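You operate a simulated robot arm through the tools that you are given. There is no shell and no other tool. Be economical: measure what you need, move in short steps, check, and stop when the job is done.

You run a simulated robot arm. Do the job below in one go: nothing can be reset, and whatever is moved stays where it is left.

Task
Move the blue hose to the green socket and turn its air on.
Fine: first shut the red valve and vent it (the small red button vents), then move the plug; open the green valve last.

The check looks at the end state, three seconds after you hand in, the way a careful person would. Anything else that was tipped, shoved, dropped, spilled or broken makes it a failure.

Robot
A 6-joint arm with a two-finger parallel gripper, fixed in place. Base frame: the origin is at the foot of the arm, x ahead of it, y to its left, z up; the work surface is at about z = 89.6. Readings come in cm, rad, newtons and seconds.
With the tool pointing down near the work surface it reaches from about 38 to 84 cm from the base axis. Its first joint turns from -2.007 to 2.007 rad. Payload 4.2 kg.
Tool frame: the origin (TCP) lies between the finger pads and is the grasp point; the fingertips stand 2.3 cm ahead of it; z points along the fingers, y is the line along which they close. The gripper opens to 9.4 cm. The fingers are 3.8 cm wide and 1 cm thick; the gripper's body (5.4 by 9.6 cm) begins 3.9 cm behind the TCP.
Orientation is told as [roll, pitch, yaw] about the base's x, y, z axes, in that order, counted from this pose: with the fingers straight down and closing along the base's y, the tool's x points along the base's -x, its y along +y and its z along -z.

Tools
- The arm moves only by the tool drive_tool. Its argument "rows" is a list of rows, each an object of numbers (a shift or turn left out is 0, a gripper value left out holds the last): "x", "y", "z": the shift along the tool's x, y, z in units of 40 mm (1.0 is 40 mm); "ax", "ay", "az": the turn, a rotation vector about the tool's x, y, z in units of 5 degrees (1.0 is 5 degrees); "grip": the finger opening in cm, from 0 to 9.4. In form: [{"x": .., "y": .., "z": .., "ax": .., "ay": .., "az": .., "grip": ..}, ...]. A call has 1 to 12 rows; each row shifts and turns the commanded pose from where the row before left it, along the tool's axes as they then stand. A call with a number of a shift or a turn outside -1 to 1 is refused whole. Each row takes 0.2 s and may step no farther than 5 cm and 0.15 rad from the row before; otherwise, or with a gripper value out of range, the whole call is refused. Where a pose cannot be reached the arm comes as near as it can. A force on the tool above 40 N (or 10 N above the force at the start of the call, whichever is more), or a blocked arm, ends the call early, and 0.2 s more pass. Each finger travels about 10.8 cm/s and halts on what it meets, pressing with about 29 N; the grip force reading is that of the motor and also rises with nothing between the fingers. The clock runs only during rows and for 0.2 s after the last one: add rows that do not move to give the fingers time. The reply holds the time, the measured pose of the TCP, the force on the tool along the base axes, the opening and the grip force, in the units named above and with some noise.
- Cameras (640 x 400 px; columns grow to the right, rows downward): "scene" is fixed at [21.81, 49.99, 163.75]; the picture's right is [-0.71, -0.70, 0.00], its down [-0.36, 0.36, -0.86] and it looks along [0.60, -0.61, -0.51] (base axes); focal length 366 px, centre (320, 200). "wrist" rides on the gripper at [8.7, 1.6, -7.5] in the tool frame; the picture's right is [-0.18, 0.98, 0.00], its down [-0.58, -0.11, -0.81] and it looks along [-0.79, -0.15, 0.59] (tool axes); focal length 243 px, centre (320, 200). There is no depth. A picture from a camera that has moved, and an enlarged one, comes with that camera's place and axes in the base frame and with its lens.
- camera(camera): a new picture of that camera. No time passes.
- slide_trunk(by): slides the trunk up (or, below 0, down) by that many cm; the arm rides with it, the base frame stays. It gives what a move gives, with no picture.
- close_up(camera, box): a new picture of the part [left, top, right, bottom] of that camera's present view, enlarged. No time passes.
- job_done(): hands the job in; it is judged then, once.

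Go step by step. Nothing tells you positions but the pictures and the camera data: compare them with the known pose of the tool, close in by small moves and look again before you grip or let go. The budget is 120 turns and 68 pictures, counting those below and the enlarged ones. Unless the task says otherwise, let go and move clear before handing in, and close with one line.

The tools are called after ">>>" by a JSON object that holds its "op" and its "data". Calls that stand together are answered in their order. drive_tool: Moves the arm, as the interface text tells. Its arguments: {"type":"object","properties":{"rows":{"type":"array","items":{"type":"object","properties":{"x":{"type":"number"},"y":{"type":"number"},"z":{"type":"number"},"ax":{"type":"number"},"ay":{"type":"number"},"az":{"type":"number"},"grip":{"type":"number"}}}}},"required":["rows"]} The other tools are called the same way: slide_trunk (by) slides the trunk up or down; camera (camera) takes a picture; close_up (camera, box) takes an enlarged picture of a part of a camera's view; job_done () hands the job in.

At the start:

```text
time_s: 0.0
ee_pos: [48.83, 12.34, 133.96]
orientation: [0.001, 0.002, 0.0]
ft_force: [-0.2, 0.2, -0.1]
width: 9.39
finger_force: 0.1
trunk travel left (down, up): [-92.5, 6.5]
```

scene: 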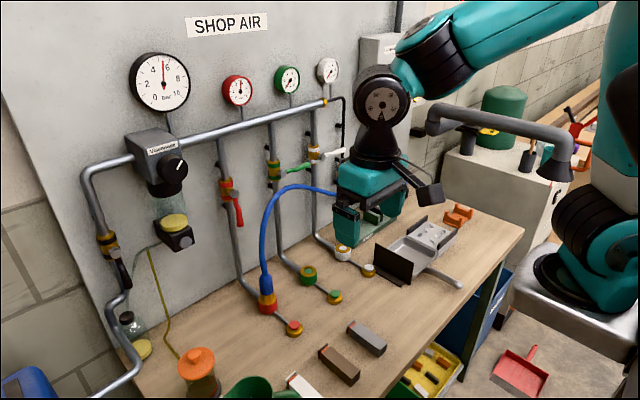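
wrist: 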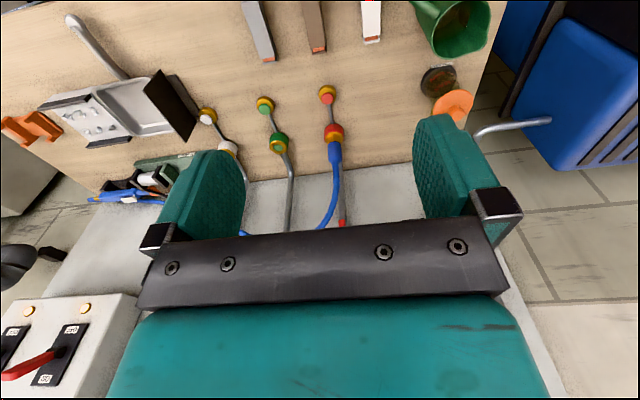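

I see a wall panel with three drop lines (red, green, white), each with a lever valve, and sockets and vent buttons on the bench. The blue hose is in the red socket, and I'll look closer at the valves and the sockets.

>>> {"op": "close_up", "data": {"camera": "scene", "box": [190, 120, 390, 245]}}

>>> {"op": "close_up", "data": {"camera": "scene", "box": [220, 230, 380, 350]}}

>>> {"op": "close_up", "data": {"camera": "scene", "box": [120, 40, 350, 180]}}

```text
3.20 times, centred on (290, 182) of scene
camera zoom: at [21.81, 49.99, 163.75], right [-0.71, -0.7, 0.0], down [-0.36, 0.36, -0.86], along [0.6, -0.61, -0.51], focal length 1171 px, centre (416, 256)
```

zoom: 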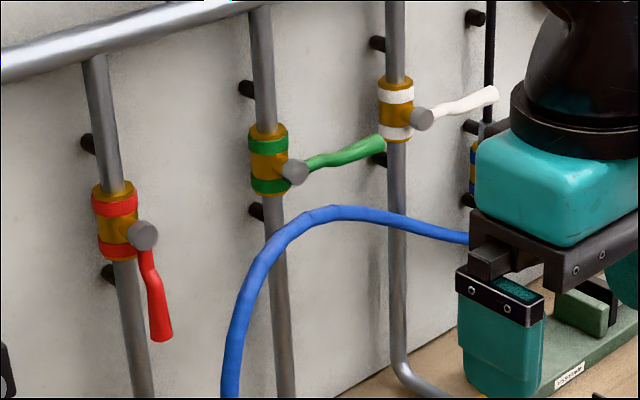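

```text
3.33 times, centred on (300, 290) of scene
camera zoom: at [21.81, 49.99, 163.75], right [-0.71, -0.7, 0.0], down [-0.36, 0.36, -0.86], along [0.6, -0.61, -0.51], focal length 1219 px, centre (387, -100)
```

zoom: 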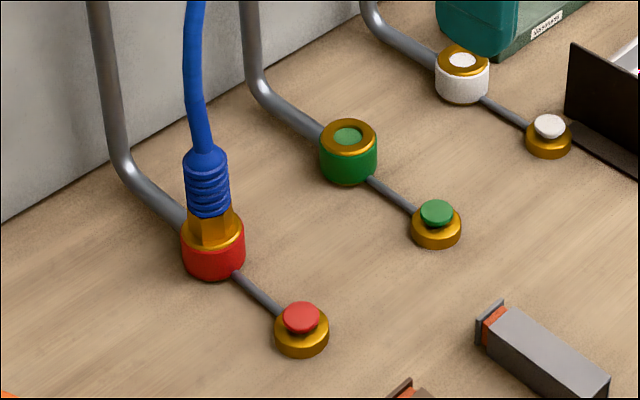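

```text
2.78 times, centred on (235, 110) of scene
camera zoom: at [21.81, 49.99, 163.75], right [-0.71, -0.7, 0.0], down [-0.36, 0.36, -0.86], along [0.6, -0.61, -0.51], focal length 1018 px, centre (556, 450)
```

zoom: 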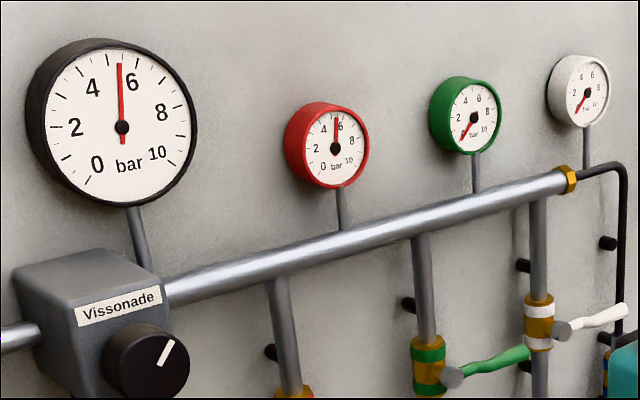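

The red lever hangs down (open, gauge at about 6 bar), while the green and white levers are horizontal (closed). The hose arcs in front of the panel, so I'll tilt the tool to get a frontal wrist view of it.

>>> {"op": "drive_tool", "data": {"rows": [{"ay": -1, "x": 0.5}, {"ay": -1, "x": 0.5}, {"ay": -1}, {"ay": -1}, {"ay": -1}, {"ay": -1}]}}

>>> {"op": "camera", "data": {"camera": "wrist"}}

>>> {"op": "camera", "data": {"camera": "scene"}}

```text
time_s: 1.4
ee_pos: [44.68, 12.28, 133.69]
orientation: [0.003, -0.526, 0.001]
ft_force: [0.4, -0.1, 0.3]
width: 9.39
finger_force: 0.1
trunk travel left (down, up): [-92.5, 6.5]
```

```text
62 pictures are left
camera wrist: at [33.68, 13.87, 135.86], right [0.16, 0.98, 0.09], down [0.1, -0.11, 0.99], along [0.98, -0.15, -0.12], focal length 243 px, centre (320, 200)
```

wrist: 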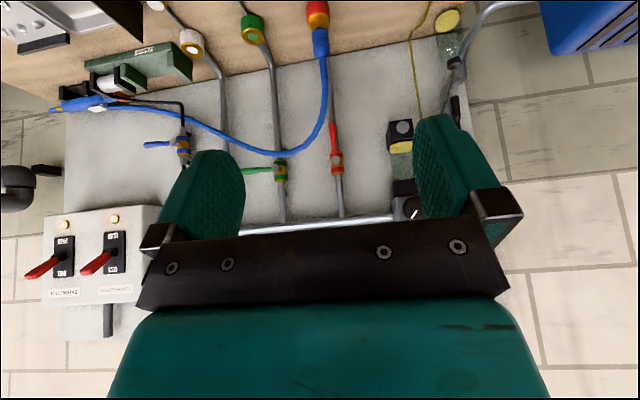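

```text
61 pictures are left
```

scene: 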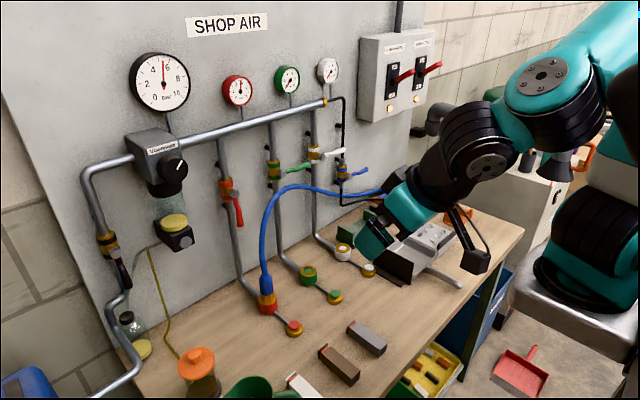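

The hose rises from the red socket (about x 79, y 10) in a plane at x≈79 and peaks near z 121. The levers pivot at x≈89, z≈120.5: red at y≈10.3, green at y≈-3.6. I'll close the fingers and move to a point before the red lever on its +y side, yawed so the camera stays clear of the hose.

>>> {"op": "drive_tool", "data": {"rows": [{"x": -0.9, "z": 0.523, "y": 0.2, "grip": 0}, {"x": -0.9, "z": 0.523, "y": 0.2}, {"x": -0.9, "z": 0.523, "y": 0.2}, {"x": -0.9, "z": 0.523, "y": 0.2}, {"x": -0.9, "z": 0.523, "y": 0.2}, {"x": -0.9, "z": 0.523, "y": 0.2}, {"ax": 0.5, "az": 0.866}, {"ax": 0.5, "az": 0.866}, {"ax": 0.5, "az": 0.866}, {"ax": 0.5, "az": 0.866}]}}

>>> {"op": "camera", "data": {"camera": "wrist"}}

>>> {"op": "camera", "data": {"camera": "scene"}}

```text
time_s: 3.6
ee_pos: [69.72, 17.1, 133.7]
orientation: [-0.002, -0.522, -0.351]
ft_force: [0.0, -0.8, -0.1]
width: 0.0
finger_force: 29.7
trunk travel left (down, up): [-92.5, 6.5]
```

```text
60 pictures are left
camera wrist: at [59.9, 22.45, 135.8], right [0.49, 0.87, 0.09], down [0.06, -0.14, 0.99], along [0.87, -0.48, -0.12], focal length 243 px, centre (320, 200)
```

wrist: 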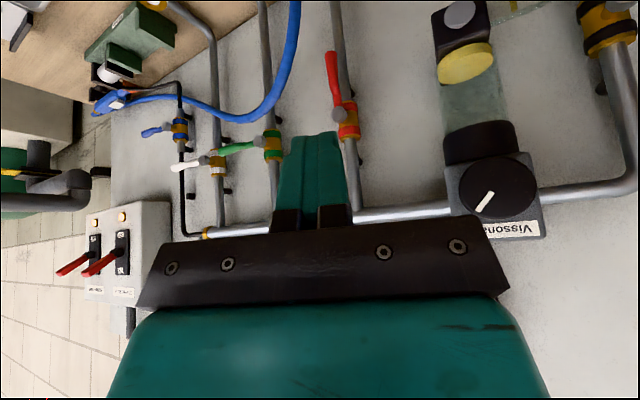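

```text
59 pictures are left
```

scene: 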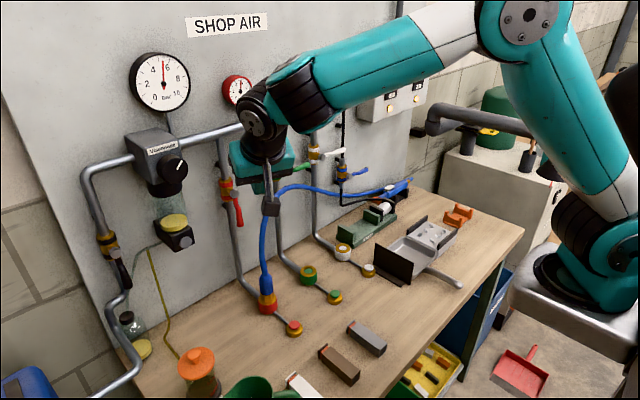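

The hose may lean closer to the lever plane than I first estimated. I'll yaw further for a side-on view that measures its x directly, which also tests whether a side approach is reachable.

>>> {"op": "drive_tool", "data": {"rows": [{"ax": 0.5, "az": 0.866}, {"ax": 0.5, "az": 0.866}, {"ax": 0.5, "az": 0.866}, {"ax": 0.5, "az": 0.866}, {"ax": 0.5, "az": 0.866}, {"ax": 0.5, "az": 0.866}, {"ax": 0.5, "az": 0.866}, {"ax": 0.5, "az": 0.866}]}}

>>> {"op": "camera", "data": {"camera": "wrist"}}

```text
time_s: 5.4
ee_pos: [69.57, 17.27, 133.55]
orientation: [0.0, -0.523, -1.048]
ft_force: [-0.8, -0.2, 0.0]
width: 0.0
finger_force: 28.6
trunk travel left (down, up): [-92.5, 6.5]
```

```text
58 pictures are left
camera wrist: at [65.69, 27.68, 135.77], right [0.93, 0.35, 0.09], down [-0.04, -0.14, 0.99], along [0.36, -0.92, -0.12], focal length 243 px, centre (320, 200)
```

wrist: 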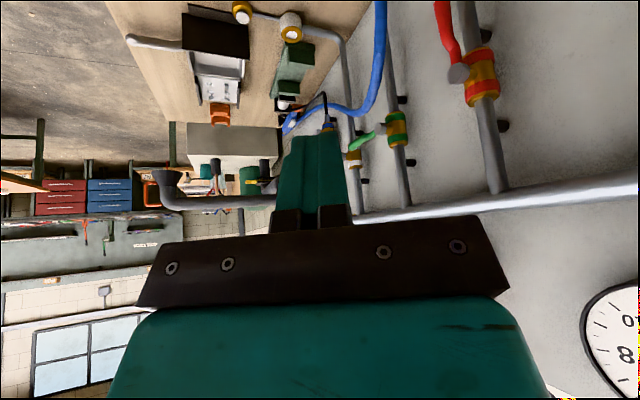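

The side view shows the hose bending toward the panel: about (83, 7, 115), peaking near (84.7, -0.5, 118). The red lever is at x≈89, y≈10.2, from z 111.5 to 120.5. I'll come in on a yaw of 45° and a tilt of 45°, which passes above the hose from the +y side.

>>> {"op": "drive_tool", "data": {"rows": [{"ax": -0.5, "az": -0.866}, {"ax": -0.5, "az": -0.866}, {"ax": -0.5, "az": -0.866}, {"ay": -1}, {"ay": -1}, {"ay": -1}, {"x": 0.108, "y": 0.623, "z": 0.652}, {"x": 0.108, "y": 0.623, "z": 0.652}, {"x": 0.108, "y": 0.623, "z": 0.652}, {"x": 0.108, "y": 0.623, "z": 0.652}]}}

>>> {"op": "camera", "data": {"camera": "wrist"}}

>>> {"op": "camera", "data": {"camera": "scene"}}

```text
time_s: 7.6
ee_pos: [79.29, 18.52, 123.99]
orientation: [0.001, -0.785, -0.785]
ft_force: [0.1, 0.2, -0.6]
width: 0.0
finger_force: 29.3
out of reach, approached as far as the arm can: row 9, 10
trunk travel left (down, up): [-92.5, 6.5]
```

```text
57 pictures are left
camera wrist: at [72.52, 27.74, 123.27], right [0.79, 0.6, 0.13], down [-0.19, 0.04, 0.98], along [0.59, -0.8, 0.14], focal length 243 px, centre (320, 200)
```

wrist: 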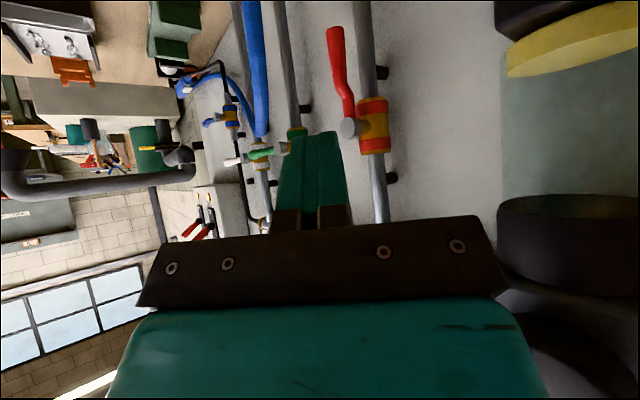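

```text
56 pictures are left
```

scene: 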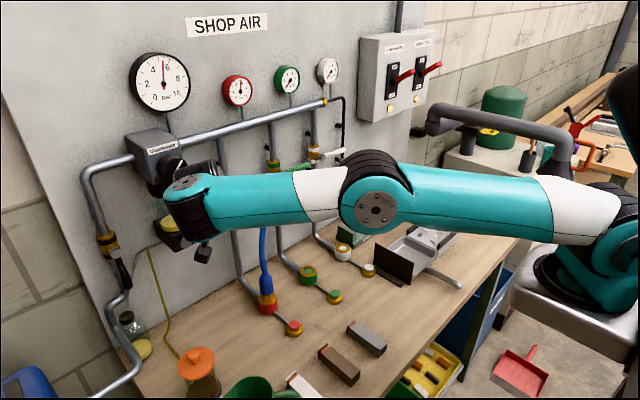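

The 45° yaw stretches the arm out of reach, so I'll go back to a yaw of 20° and a tilt of 30°. There I can use only the fingertips, which keeps the gripper body above the hose.

>>> {"op": "drive_tool", "data": {"rows": [{"ay": 1}, {"ay": 1}, {"ay": 1}, {"ax": -0.5, "az": -0.866}, {"ax": -0.5, "az": -0.866}, {"ax": -0.5, "az": -0.866}, {"ax": -0.5, "az": -0.866}, {"ax": -0.5, "az": -0.866}]}}

```text
time_s: 9.4
ee_pos: [79.18, 18.69, 124.15]
orientation: [0.0, -0.522, -0.349]
ft_force: [0.0, 0.7, 0.1]
width: 0.0
finger_force: 29.0
trunk travel left (down, up): [-92.5, 6.5]
```

>>> {"op": "drive_tool", "data": {"rows": [{"x": -0.34, "y": -0.12, "z": 0.79}, {"x": -0.34, "y": -0.12, "z": 0.79}, {"x": -0.34, "y": -0.12, "z": 0.79}]}}

>>> {"op": "camera", "data": {"camera": "wrist"}}

>>> {"op": "camera", "data": {"camera": "scene"}}

```text
time_s: 10.2
ee_pos: [86.6, 14.53, 118.09]
orientation: [0.001, -0.523, -0.348]
ft_force: [-0.1, -0.2, 0.6]
width: 0.0
finger_force: 28.5
trunk travel left (down, up): [-92.5, 6.5]
```

```text
55 pictures are left
camera wrist: at [76.71, 19.88, 120.35], right [0.49, 0.87, 0.09], down [0.06, -0.14, 0.99], along [0.87, -0.47, -0.12], focal length 243 px, centre (320, 200)
```

wrist: 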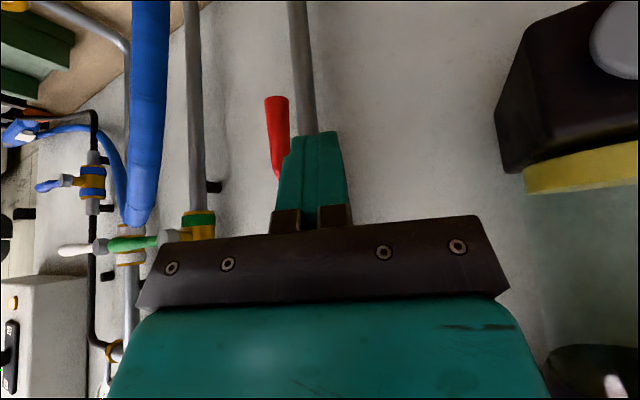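

```text
54 pictures are left
```

scene: 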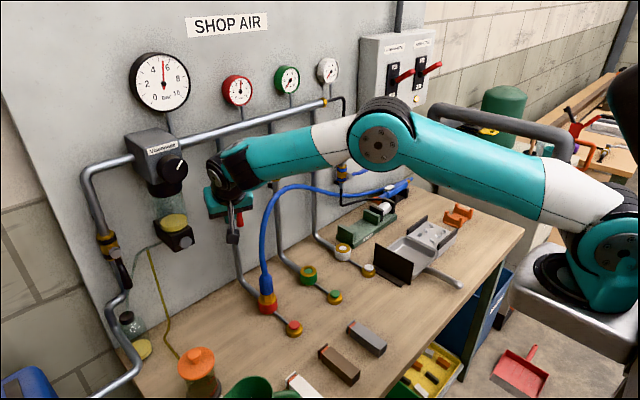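

The pose is reachable and the hose has clearance, so I'll lower beside the lever and make first contact.

>>> {"op": "drive_tool", "data": {"rows": [{"x": 0.33, "y": -0.08, "z": 0.85}, {"x": -0.126, "y": -0.4, "z": 0.073}, {}]}}

>>> {"op": "camera", "data": {"camera": "wrist"}}

```text
time_s: 11.0
ee_pos: [86.94, 12.37, 114.35]
orientation: [0.0, -0.522, -0.351]
ft_force: [-0.4, -1.2, 0.3]
width: 0.0
finger_force: 29.3
trunk travel left (down, up): [-92.5, 6.5]
```

```text
53 pictures are left
camera wrist: at [77.04, 17.65, 116.58], right [0.49, 0.87, 0.09], down [0.06, -0.14, 0.99], along [0.87, -0.48, -0.12], focal length 243 px, centre (320, 200)
```

wrist: 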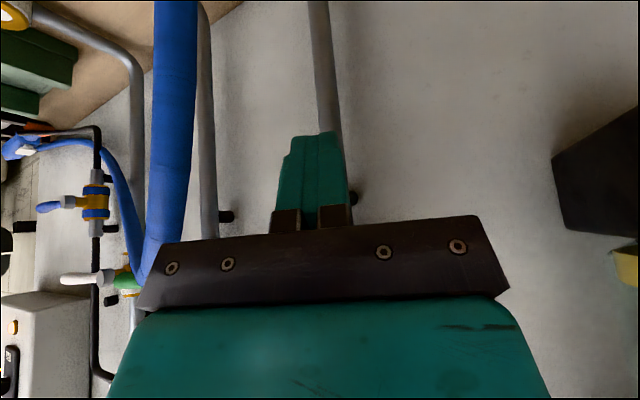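

>>> {"op": "drive_tool", "data": {"rows": [{"x": -0.0985, "y": -0.3525, "z": 0.086}, {"x": -0.0985, "y": -0.3525, "z": 0.086}, {}]}}

>>> {"op": "camera", "data": {"camera": "wrist"}}

>>> {"op": "close_up", "data": {"camera": "scene", "box": [180, 140, 340, 260]}}

```text
time_s: 11.8
ee_pos: [86.82, 9.23, 114.32]
orientation: [-0.001, -0.522, -0.35]
ft_force: [-0.5, 0.4, -0.2]
width: 0.0
finger_force: 29.9
trunk travel left (down, up): [-92.5, 6.5]
```

```text
52 pictures are left
camera wrist: at [77.08, 14.67, 116.4], right [0.49, 0.87, 0.09], down [0.06, -0.14, 0.99], along [0.87, -0.48, -0.12], focal length 243 px, centre (320, 200)
```

wrist: 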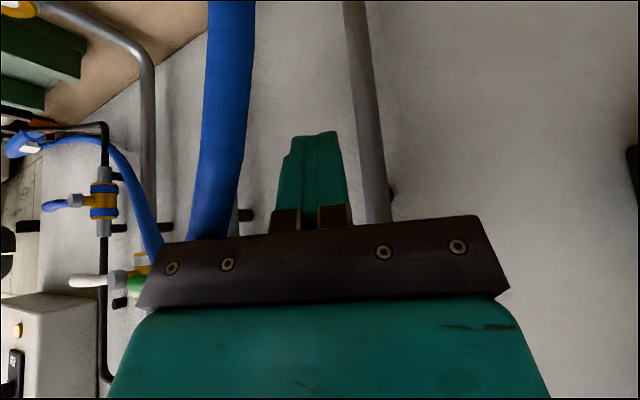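

```text
3.33 times, centred on (260, 200) of scene
camera zoom: at [21.81, 49.99, 163.75], right [-0.71, -0.7, 0.0], down [-0.36, 0.36, -0.86], along [0.6, -0.61, -0.51], focal length 1219 px, centre (520, 200)
```

zoom: 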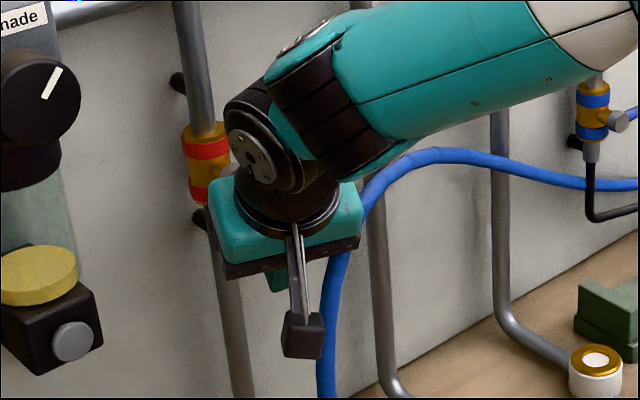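

>>> {"op": "drive_tool", "data": {"rows": [{"x": -0.214, "y": -0.25, "z": -0.136}, {"x": -0.233, "y": -0.223, "z": -0.241}, {}]}}

>>> {"op": "camera", "data": {"camera": "wrist"}}

>>> {"op": "close_up", "data": {"camera": "scene", "box": [180, 140, 340, 260]}}

```text
time_s: 12.6
ee_pos: [87.09, 7.18, 116.43]
orientation: [0.0, -0.522, -0.35]
ft_force: [-2.0, -1.2, -2.3]
width: 0.02
finger_force: 29.3
trunk travel left (down, up): [-92.5, 6.5]
```

```text
50 pictures are left
camera wrist: at [77.29, 12.56, 118.63], right [0.49, 0.87, 0.09], down [0.06, -0.14, 0.99], along [0.87, -0.48, -0.12], focal length 243 px, centre (320, 200)
```

wrist: 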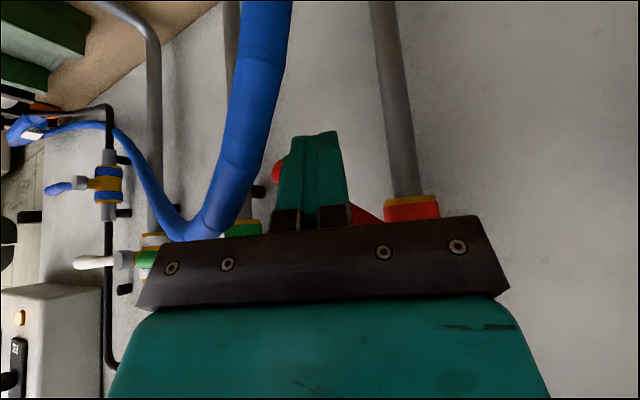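

```text
3.33 times, centred on (260, 200) of scene
camera zoom: at [21.81, 49.99, 163.75], right [-0.71, -0.7, 0.0], down [-0.36, 0.36, -0.86], along [0.6, -0.61, -0.51], focal length 1219 px, centre (520, 200)
```

zoom: 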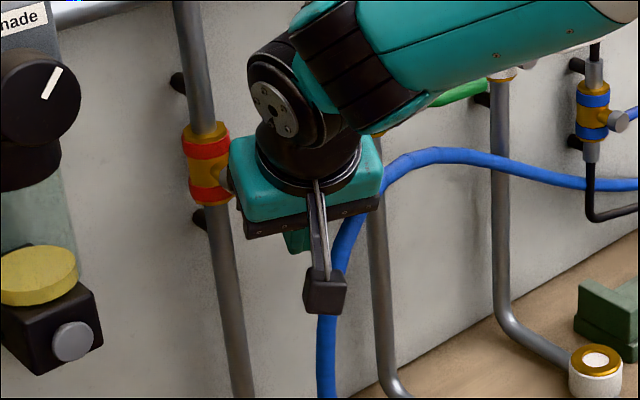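

The lever is swinging up as intended, so I'll continue the arc to horizontal.

>>> {"op": "drive_tool", "data": {"rows": [{"x": -0.236, "y": -0.239, "z": -0.288}, {"x": -0.227, "y": -0.165, "z": -0.273}, {}]}}

>>> {"op": "camera", "data": {"camera": "wrist"}}

>>> {"op": "close_up", "data": {"camera": "scene", "box": [200, 60, 360, 200]}}

```text
time_s: 13.4
ee_pos: [86.77, 5.76, 119.4]
orientation: [0.0, -0.522, -0.348]
ft_force: [-11.3, 3.7, -1.9]
width: 0.0
finger_force: 29.2
trunk travel left (down, up): [-92.5, 6.5]
```

```text
48 pictures are left
camera wrist: at [77.01, 11.03, 121.53], right [0.48, 0.87, 0.09], down [0.06, -0.14, 0.99], along [0.87, -0.47, -0.12], focal length 243 px, centre (320, 200)
```

wrist: 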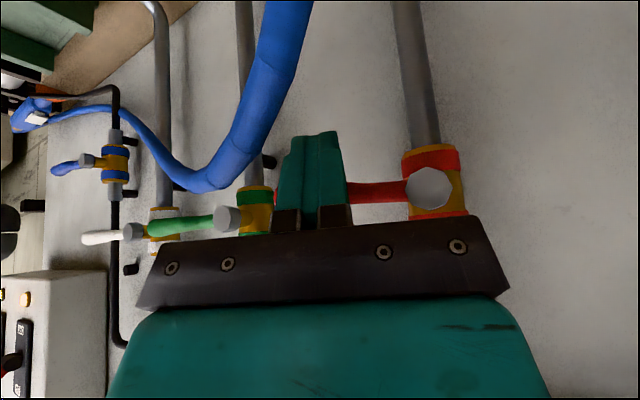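

```text
2.86 times, centred on (280, 130) of scene
camera zoom: at [21.81, 49.99, 163.75], right [-0.71, -0.7, 0.0], down [-0.36, 0.36, -0.86], along [0.6, -0.61, -0.51], focal length 1045 px, centre (434, 400)
```

zoom: 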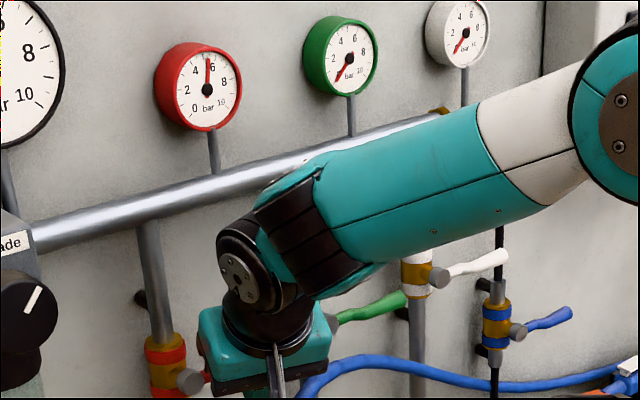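

>>> {"op": "drive_tool", "data": {"rows": [{"x": -0.09, "y": -0.03, "z": -0.121}, {}]}}

>>> {"op": "close_up", "data": {"camera": "wrist", "box": [120, 100, 500, 280]}}

```text
time_s: 14.0
ee_pos: [86.86, 5.54, 119.77]
orientation: [-0.004, -0.517, -0.345]
ft_force: [-13.8, 6.5, -13.8]
width: 0.02
finger_force: 28.5
trunk travel left (down, up): [-92.5, 6.5]
```

```text
1.68 times, centred on (310, 190) of wrist
camera zoom: at [77.02, 10.93, 121.98], right [0.48, 0.87, 0.09], down [0.06, -0.14, 0.99], along [0.87, -0.47, -0.12], focal length 409 px, centre (337, 217)
```

zoom: 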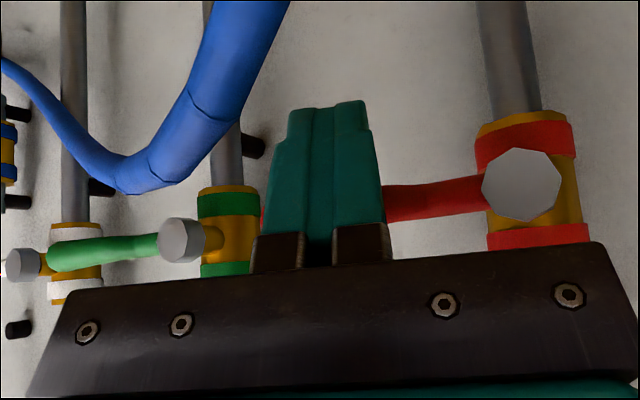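

>>> {"op": "drive_tool", "data": {"rows": [{"x": -0.04, "z": -0.07}, {}]}}

```text
time_s: 14.6
ee_pos: [86.85, 5.62, 119.97]
orientation: [-0.006, -0.513, -0.346]
ft_force: [-17.5, 8.1, -27.8]
width: 0.0
finger_force: 29.2
trunk travel left (down, up): [-92.5, 6.5]
```

Force rises sharply with no more motion, so the lever is at its stop and the red valve is closed. I'll back off clear of the lever and hose, then rise.

>>> {"op": "drive_tool", "data": {"rows": [{"x": 0.085, "y": 0.07, "z": 0.095}, {"x": 0.333, "y": 0.18, "z": -0.192}, {"x": 0.333, "y": 0.18, "z": -0.192}, {"x": -0.5, "z": -0.866}, {"x": -0.5, "z": -0.866}, {"x": -0.5, "z": -0.866}, {"x": 0.75, "z": -0.433}, {"x": 0.75, "z": -0.433}, {"x": 0.75, "z": -0.433}, {"x": 0.75, "z": -0.433}]}}

>>> {"op": "camera", "data": {"camera": "scene"}}

>>> {"op": "close_up", "data": {"camera": "scene", "box": [190, 60, 390, 220]}}

```text
time_s: 16.8
ee_pos: [71.69, 12.88, 131.67]
orientation: [0.001, -0.522, -0.348]
ft_force: [0.2, -0.1, -0.7]
width: 0.01
finger_force: 29.1
trunk travel left (down, up): [-92.5, 6.5]
```

```text
45 pictures are left
```

scene: 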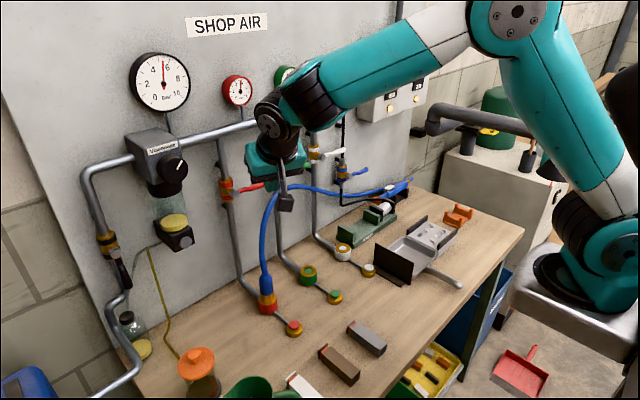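

```text
2.50 times, centred on (290, 140) of scene
camera zoom: at [21.81, 49.99, 163.75], right [-0.71, -0.7, 0.0], down [-0.36, 0.36, -0.86], along [0.6, -0.61, -0.51], focal length 914 px, centre (395, 350)
```

zoom: 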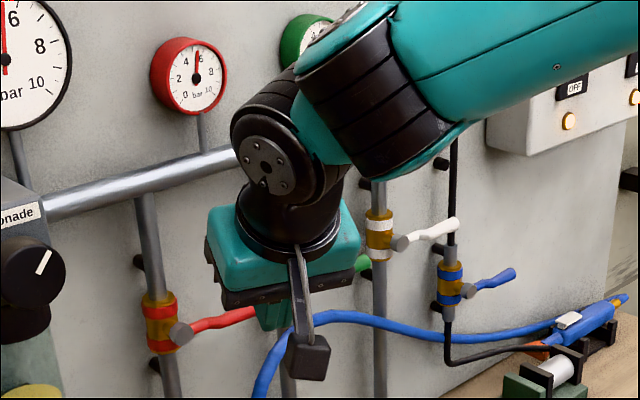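

Red is closed and its gauge still reads pressure. Next I'll return the tool to vertical, hover near the red vent button and take measurements.

>>> {"op": "drive_tool", "data": {"rows": [{"ax": -0.5, "az": -0.866}, {"ax": -0.5, "az": -0.866}, {"ax": -0.5, "az": -0.866}, {"ax": -0.5, "az": -0.866}, {"ay": 1}, {"ay": 1}, {"ay": 1}, {"ay": 1}, {"ay": 1}, {"ay": 1}]}}

>>> {"op": "drive_tool", "data": {"rows": [{"x": 0.7, "y": -0.15, "z": 1}, {"x": 0.4, "y": -0.15, "z": 1}, {"z": 1}, {"z": 1}, {"z": 1}]}}

>>> {"op": "camera", "data": {"camera": "wrist"}}

>>> {"op": "camera", "data": {"camera": "scene"}}

```text
time_s: 19.0
ee_pos: [71.51, 12.76, 131.71]
orientation: [0.002, 0.0, 0.0]
ft_force: [0.1, 1.1, 0.6]
width: 0.0
finger_force: 28.7
trunk travel left (down, up): [-92.5, 6.5]
```

```text
time_s: 20.2
ee_pos: [67.01, 11.68, 111.82]
orientation: [0.003, -0.001, 0.0]
ft_force: [-0.3, -0.7, 0.4]
width: 0.0
finger_force: 29.1
trunk travel left (down, up): [-92.5, 6.5]
```

```text
43 pictures are left
camera wrist: at [58.55, 13.29, 119.25], right [0.18, 0.98, 0.0], down [0.58, -0.11, 0.81], along [0.79, -0.15, -0.59], focal length 243 px, centre (320, 200)
```

wrist: 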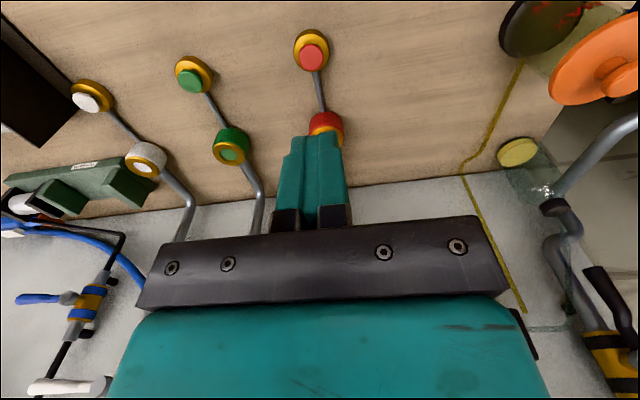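

```text
42 pictures are left
```

scene: 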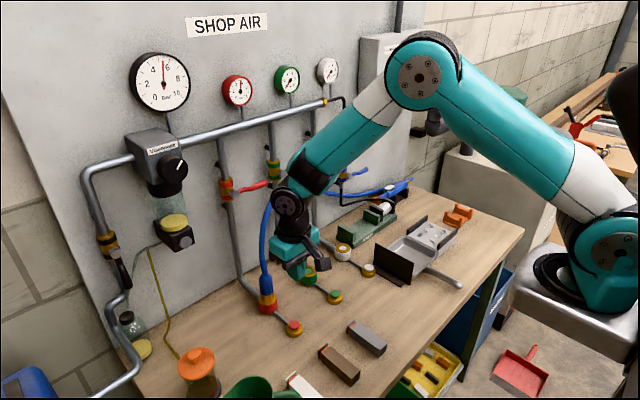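

>>> {"op": "drive_tool", "data": {"rows": [{"x": -0.725, "y": -0.357, "z": 0.5}, {"z": 1}, {"z": 1}, {"z": 1}, {}]}}

>>> {"op": "camera", "data": {"camera": "wrist"}}

>>> {"op": "close_up", "data": {"camera": "scene", "box": [230, 240, 350, 350]}}

```text
time_s: 21.4
ee_pos: [69.89, 10.15, 97.79]
orientation: [0.002, 0.002, -0.001]
ft_force: [-0.6, 0.0, -0.2]
width: 0.0
finger_force: 28.9
trunk travel left (down, up): [-92.5, 6.5]
```

```text
41 pictures are left
camera wrist: at [61.42, 11.79, 105.25], right [0.18, 0.98, 0.0], down [0.58, -0.11, 0.81], along [0.79, -0.15, -0.59], focal length 243 px, centre (320, 200)
```

wrist: 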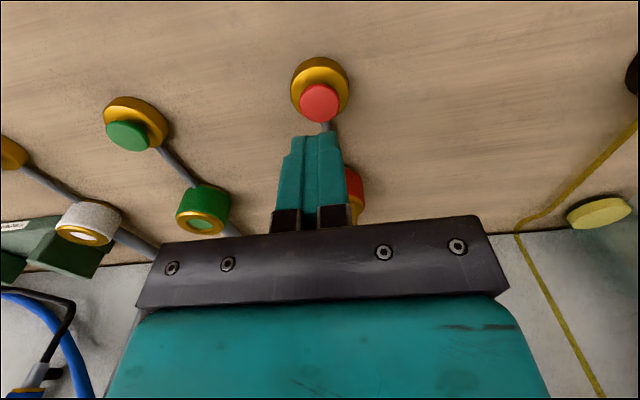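

```text
3.64 times, centred on (290, 295) of scene
camera zoom: at [21.81, 49.99, 163.75], right [-0.71, -0.7, 0.0], down [-0.36, 0.36, -0.86], along [0.6, -0.61, -0.51], focal length 1330 px, centre (429, -146)
```

zoom: 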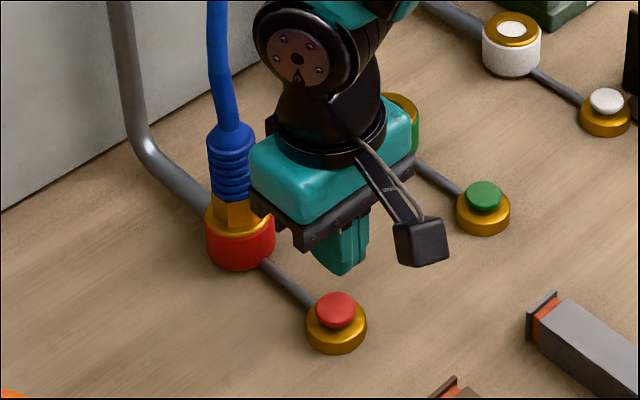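

>>> {"op": "drive_tool", "data": {"rows": [{"x": 0.1, "y": 0.03, "z": 0.7}, {"z": 0.12}, {"z": 0.12}, {"z": 0.12}]}}

>>> {"op": "close_up", "data": {"camera": "scene", "box": [230, 240, 350, 350]}}

```text
time_s: 22.4
ee_pos: [69.52, 10.45, 93.4]
orientation: [0.001, 0.001, 0.0]
ft_force: [-0.4, 0.5, -0.2]
width: 0.03
finger_force: 29.1
trunk travel left (down, up): [-92.5, 6.5]
```

```text
3.64 times, centred on (290, 295) of scene
camera zoom: at [21.81, 49.99, 163.75], right [-0.71, -0.7, 0.0], down [-0.36, 0.36, -0.86], along [0.6, -0.61, -0.51], focal length 1330 px, centre (429, -146)
```

zoom: 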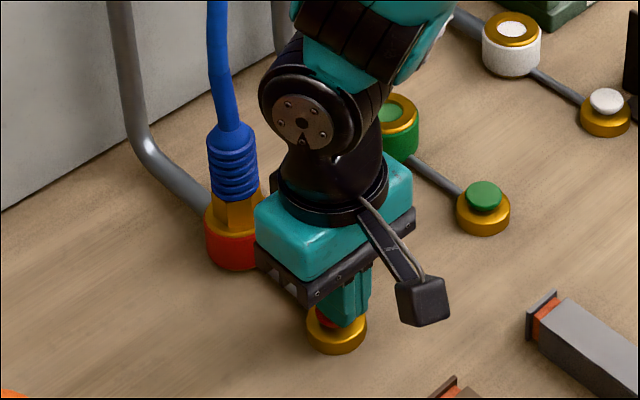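

>>> {"op": "drive_tool", "data": {"rows": [{"z": 0.08}, {"z": 0.08}, {"z": 0.08}, {}]}}

>>> {"op": "close_up", "data": {"camera": "scene", "box": [210, 60, 350, 350]}}

```text
time_s: 23.4
ee_pos: [69.53, 10.55, 92.5]
orientation: [0.002, 0.001, -0.002]
ft_force: [-1.1, 0.4, 2.6]
width: 0.03
finger_force: 28.8
trunk travel left (down, up): [-92.5, 6.5]
```

```text
1.38 times, centred on (280, 205) of scene
camera zoom: at [21.81, 49.99, 163.75], right [-0.71, -0.7, 0.0], down [-0.36, 0.36, -0.86], along [0.6, -0.61, -0.51], focal length 505 px, centre (375, 193)
```

zoom: 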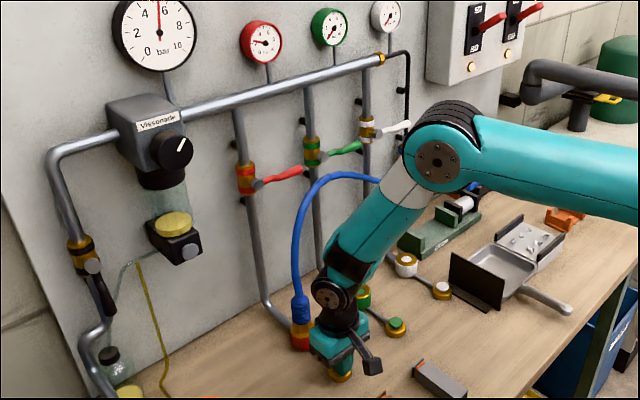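

Contact: the red gauge is dropping, so the vent is working. I'll hold it a bit longer.

>>> {"op": "drive_tool", "data": {"rows": [{"z": 0.04}, {}, {}, {}, {}, {}, {}, {}, {}, {}]}}

>>> {"op": "close_up", "data": {"camera": "scene", "box": [210, 60, 310, 130]}}

```text
time_s: 25.6
ee_pos: [69.61, 10.41, 92.32]
orientation: [0.002, 0.002, 0.0]
ft_force: [0.5, 1.4, 3.6]
width: 0.0
finger_force: 29.2
trunk travel left (down, up): [-92.5, 6.5]
```

```text
5.71 times, centred on (260, 95) of scene
camera zoom: at [21.81, 49.99, 163.75], right [-0.71, -0.7, 0.0], down [-0.36, 0.36, -0.86], along [0.6, -0.61, -0.51], focal length 2090 px, centre (663, 800)
```

zoom: 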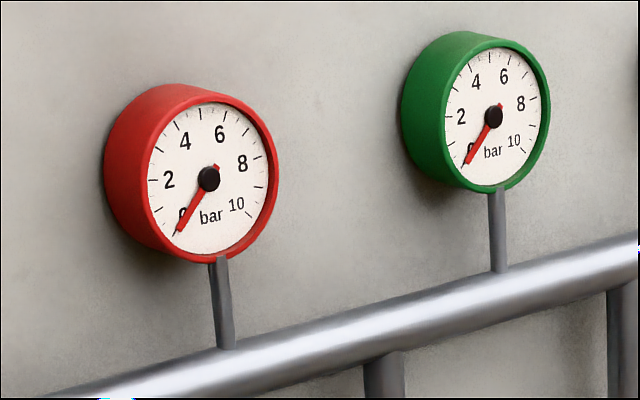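

Red is vented to 0 bar. The hose rises straight from the plug, so I'll grip the ribbed part with the tool tilted about 50° from the robot side, lifting, backing off and tilting first.

>>> {"op": "drive_tool", "data": {"rows": [{"z": -1}, {"z": -1, "x": 0.6}, {"z": -1, "x": 0.6}, {"z": -1, "x": 0.6, "grip": 7}, {"ay": -1}, {"ay": -1}, {"ay": -1}, {"ay": -1}, {"ay": -1}]}}

>>> {"op": "drive_tool", "data": {"rows": [{"ay": -1}, {"ay": -1}, {"ay": -1}, {"ay": -1}, {"ay": -1}, {}]}}

>>> {"op": "camera", "data": {"camera": "wrist"}}

>>> {"op": "close_up", "data": {"camera": "scene", "box": [200, 180, 400, 350]}}

```text
time_s: 27.6
ee_pos: [62.5, 10.42, 108.43]
orientation: [0.003, -0.437, 0.0]
ft_force: [-0.3, -0.1, 0.3]
width: 7.02
finger_force: 0.2
trunk travel left (down, up): [-92.5, 6.5]
```

```text
time_s: 29.0
ee_pos: [62.33, 10.44, 108.32]
orientation: [0.003, -0.872, -0.002]
ft_force: [0.4, 0.9, 0.5]
width: 7.0
finger_force: 0.2
trunk travel left (down, up): [-92.5, 6.5]
```

```text
36 pictures are left
camera wrist: at [51.34, 12.04, 106.52], right [0.12, 0.98, 0.14], down [-0.24, -0.11, 0.96], along [0.96, -0.15, 0.23], focal length 243 px, centre (320, 200)
```

wrist: 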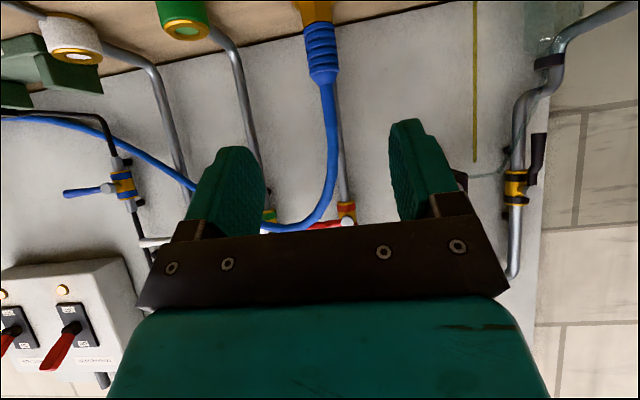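

```text
2.35 times, centred on (300, 265) of scene
camera zoom: at [21.81, 49.99, 163.75], right [-0.71, -0.7, 0.0], down [-0.36, 0.36, -0.86], along [0.6, -0.61, -0.51], focal length 861 px, centre (367, 47)
```

zoom: 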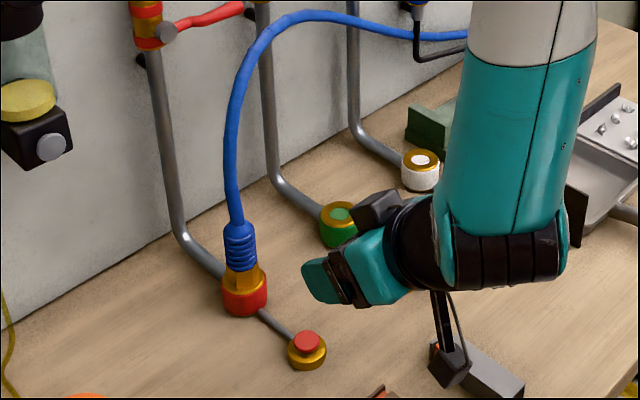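

>>> {"op": "drive_tool", "data": {"rows": [{"x": 0.193, "y": -0.02, "z": 0.79}, {"x": 0.193, "y": -0.02, "z": 0.79}, {"x": 0.193, "y": -0.02, "z": 0.79}, {"x": 0.193, "y": -0.02, "z": 0.79}, {"x": -0.4875, "z": 0.58}, {}]}}

>>> {"op": "camera", "data": {"camera": "wrist"}}

>>> {"op": "close_up", "data": {"camera": "scene", "box": [200, 200, 400, 370]}}

```text
time_s: 30.4
ee_pos: [73.22, 9.76, 97.86]
orientation: [0.003, -0.87, 0.001]
ft_force: [0.1, 0.0, -0.1]
width: 6.98
finger_force: 0.0
trunk travel left (down, up): [-92.5, 6.5]
```

```text
34 pictures are left
camera wrist: at [62.05, 11.52, 96.03], right [0.12, 0.98, 0.14], down [-0.24, -0.11, 0.96], along [0.96, -0.15, 0.23], focal length 243 px, centre (320, 200)
```

wrist: 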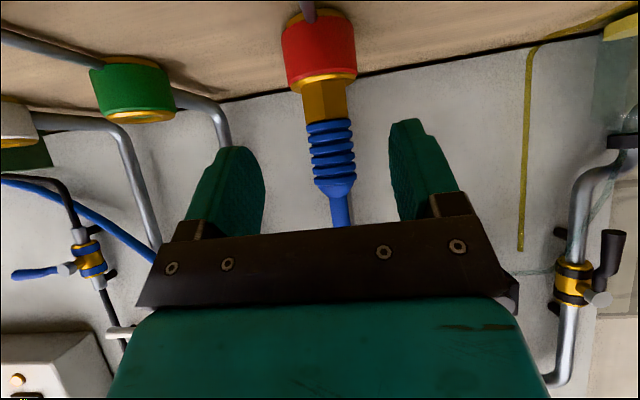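

```text
2.35 times, centred on (300, 285) of scene
camera zoom: at [21.81, 49.99, 163.75], right [-0.71, -0.7, 0.0], down [-0.36, 0.36, -0.86], along [0.6, -0.61, -0.51], focal length 861 px, centre (367, 0)
```

zoom: 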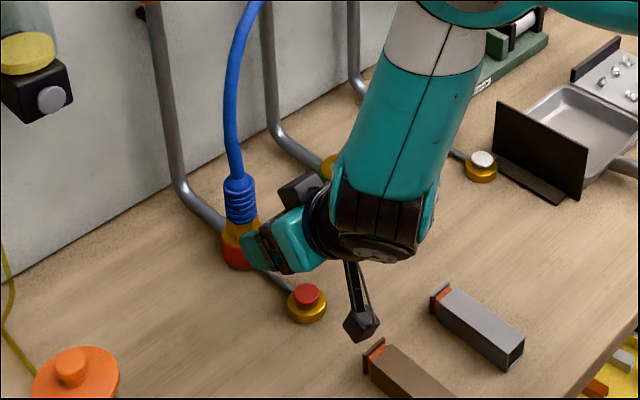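

>>> {"op": "drive_tool", "data": {"rows": [{"x": -0.474, "y": 0.05, "z": 0.565}, {"x": -0.474, "y": 0.03, "z": 0.565}, {}]}}

>>> {"op": "camera", "data": {"camera": "wrist"}}

>>> {"op": "close_up", "data": {"camera": "scene", "box": [200, 200, 400, 370]}}

```text
time_s: 31.2
ee_pos: [79.13, 10.37, 97.6]
orientation: [0.0, -0.87, 0.0]
ft_force: [0.3, -0.4, 0.2]
width: 7.0
finger_force: 0.0
trunk travel left (down, up): [-92.5, 6.5]
```

```text
32 pictures are left
camera wrist: at [68.08, 12.02, 95.91], right [0.12, 0.98, 0.14], down [-0.24, -0.11, 0.96], along [0.96, -0.15, 0.22], focal length 243 px, centre (320, 200)
```

wrist: 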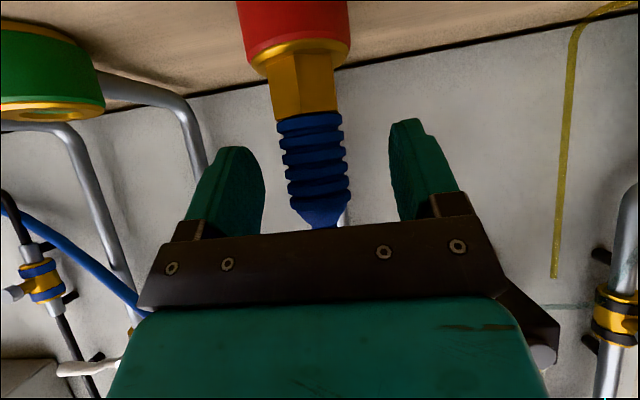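

```text
2.35 times, centred on (300, 285) of scene
camera zoom: at [21.81, 49.99, 163.75], right [-0.71, -0.7, 0.0], down [-0.36, 0.36, -0.86], along [0.6, -0.61, -0.51], focal length 861 px, centre (367, 0)
```

zoom: 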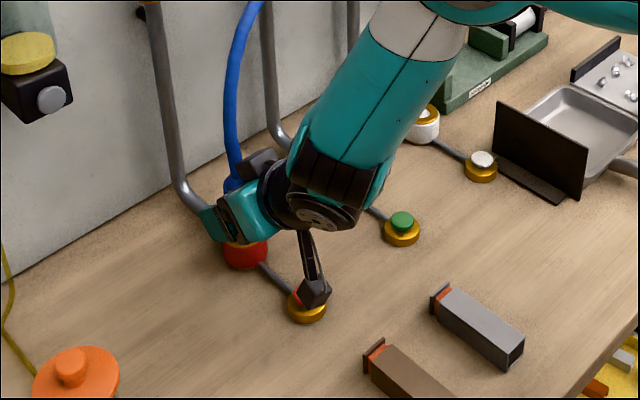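

The plug is centred between the fingers and 0.7 cm ahead of the TCP, so I'll grip it.

>>> {"op": "drive_tool", "data": {"rows": [{"y": -0.04}, {"grip": 1}, {}, {}, {}]}}

>>> {"op": "camera", "data": {"camera": "wrist"}}

```text
time_s: 32.4
ee_pos: [79.06, 10.17, 97.72]
orientation: [0.002, -0.873, -0.002]
ft_force: [1.0, -3.6, 3.5]
width: 3.36
finger_force: 28.5
trunk travel left (down, up): [-92.5, 6.5]
```

```text
30 pictures are left
camera wrist: at [68.03, 11.84, 96.0], right [0.12, 0.98, 0.14], down [-0.24, -0.11, 0.96], along [0.96, -0.15, 0.23], focal length 243 px, centre (320, 200)
```

wrist: 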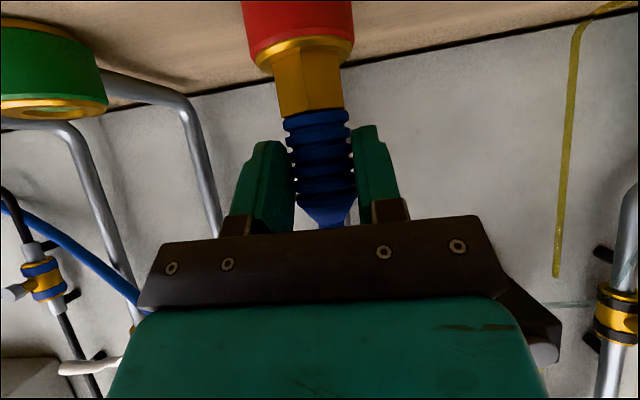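

>>> {"op": "drive_tool", "data": {"rows": [{"x": -0.0958, "z": -0.0804}, {"x": -0.0958, "z": -0.0804}, {"x": -0.1915, "z": -0.1608}, {"x": -0.1915, "z": -0.1608}, {}]}}

>>> {"op": "camera", "data": {"camera": "wrist"}}

```text
time_s: 33.6
ee_pos: [79.05, 10.31, 100.78]
orientation: [0.002, -0.87, 0.002]
ft_force: [0.8, -0.3, -1.4]
width: 3.32
finger_force: 28.7
trunk travel left (down, up): [-92.5, 6.5]
```

```text
29 pictures are left
camera wrist: at [67.99, 11.88, 99.06], right [0.12, 0.98, 0.14], down [-0.24, -0.11, 0.96], along [0.96, -0.15, 0.23], focal length 243 px, centre (320, 200)
```

wrist: 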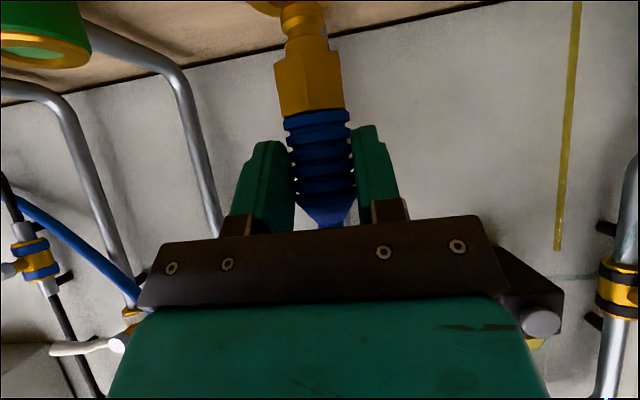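

The plug is out. I'll lift a little more, then carry it to above the green socket.

>>> {"op": "drive_tool", "data": {"rows": [{"x": -0.383, "z": -0.3216}, {"x": -0.191, "z": -0.161}, {"y": -0.5}, {"y": -0.6}, {"y": -0.6}, {"y": -0.6}, {"y": -0.6}, {"y": -0.6}, {}]}}

>>> {"op": "camera", "data": {"camera": "wrist"}}

>>> {"op": "close_up", "data": {"camera": "scene", "box": [230, 170, 430, 310]}}

```text
time_s: 35.6
ee_pos: [78.87, -3.73, 103.83]
orientation: [0.002, -0.87, 0.0]
ft_force: [0.5, -0.1, -1.3]
width: 3.34
finger_force: 29.3
trunk travel left (down, up): [-92.5, 6.5]
```

```text
28 pictures are left
camera wrist: at [67.83, -2.07, 102.03], right [0.12, 0.98, 0.14], down [-0.24, -0.11, 0.96], along [0.96, -0.15, 0.23], focal length 243 px, centre (320, 200)
```

wrist: 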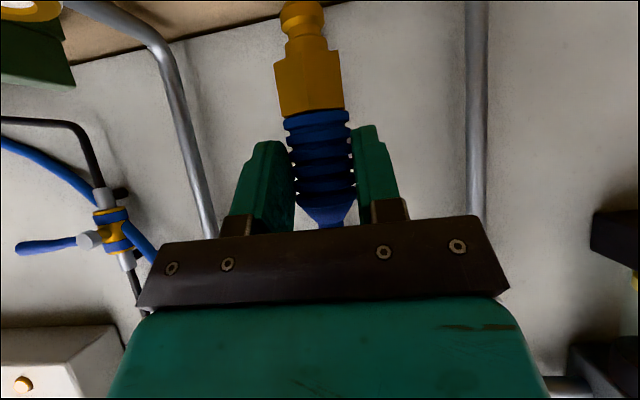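

```text
2.86 times, centred on (330, 240) of scene
camera zoom: at [21.81, 49.99, 163.75], right [-0.71, -0.7, 0.0], down [-0.36, 0.36, -0.86], along [0.6, -0.61, -0.51], focal length 1045 px, centre (291, 86)
```

zoom: 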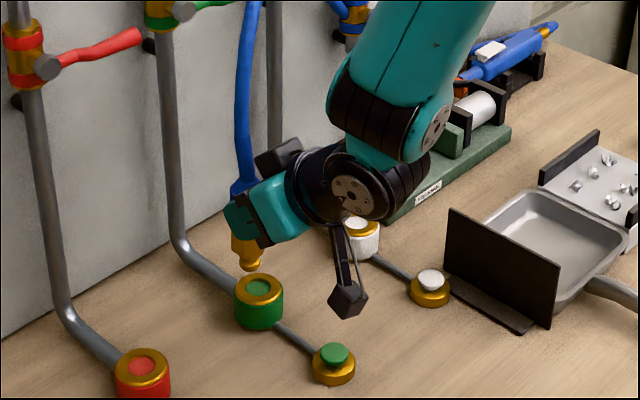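

>>> {"op": "drive_tool", "data": {"rows": [{"x": 0.3, "z": 0.252, "y": -0.05}, {"x": 0.3, "z": 0.252}, {}]}}

>>> {"op": "camera", "data": {"camera": "wrist"}}

>>> {"op": "close_up", "data": {"camera": "scene", "box": [270, 220, 350, 290]}}

```text
time_s: 36.4
ee_pos: [79.12, -3.98, 100.83]
orientation: [0.002, -0.871, -0.001]
ft_force: [0.3, 0.7, -1.8]
width: 3.33
finger_force: 29.3
trunk travel left (down, up): [-92.5, 6.5]
```

```text
26 pictures are left
camera wrist: at [68.04, -2.28, 99.01], right [0.12, 0.98, 0.14], down [-0.24, -0.11, 0.96], along [0.96, -0.15, 0.23], focal length 243 px, centre (320, 200)
```

wrist: 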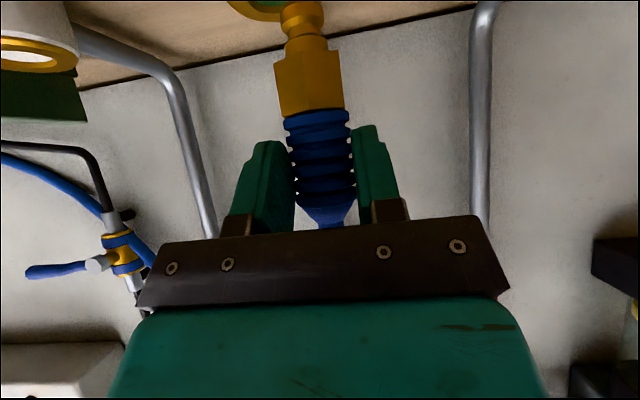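

```text
5.71 times, centred on (310, 255) of scene
camera zoom: at [21.81, 49.99, 163.75], right [-0.71, -0.7, 0.0], down [-0.36, 0.36, -0.86], along [0.6, -0.61, -0.51], focal length 2090 px, centre (377, -114)
```

zoom: 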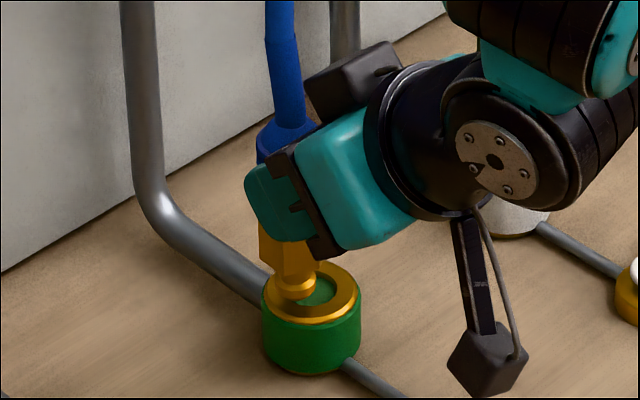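

The ring is offset relative to the lift-out picture, so the socket lies about 0.85 cm further to -y. I'll shift and compare.

>>> {"op": "drive_tool", "data": {"rows": [{"y": -0.21}, {}]}}

>>> {"op": "camera", "data": {"camera": "wrist"}}

>>> {"op": "close_up", "data": {"camera": "scene", "box": [270, 220, 350, 290]}}

```text
time_s: 37.0
ee_pos: [78.99, -4.82, 100.63]
orientation: [0.003, -0.87, -0.001]
ft_force: [1.4, -0.2, -1.7]
width: 3.31
finger_force: 29.0
trunk travel left (down, up): [-92.5, 6.5]
```

```text
24 pictures are left
camera wrist: at [67.98, -3.11, 98.96], right [0.12, 0.98, 0.14], down [-0.24, -0.11, 0.96], along [0.96, -0.15, 0.23], focal length 243 px, centre (320, 200)
```

wrist: 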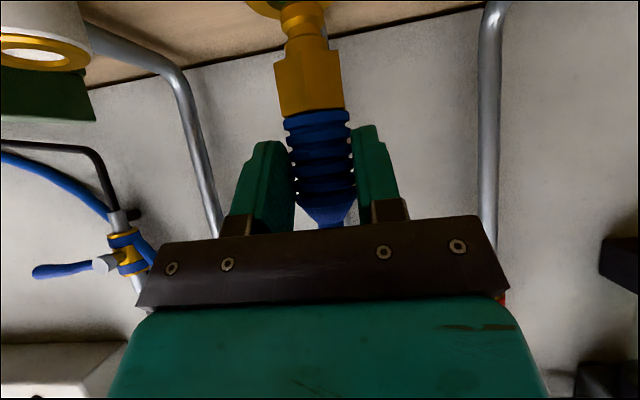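

```text
5.71 times, centred on (310, 255) of scene
camera zoom: at [21.81, 49.99, 163.75], right [-0.71, -0.7, 0.0], down [-0.36, 0.36, -0.86], along [0.6, -0.61, -0.51], focal length 2090 px, centre (377, -114)
```

zoom: 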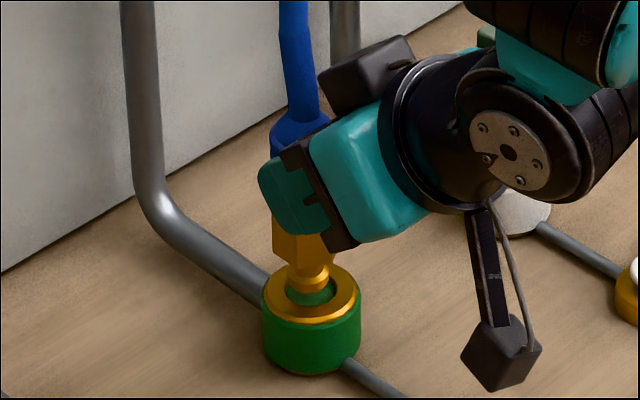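

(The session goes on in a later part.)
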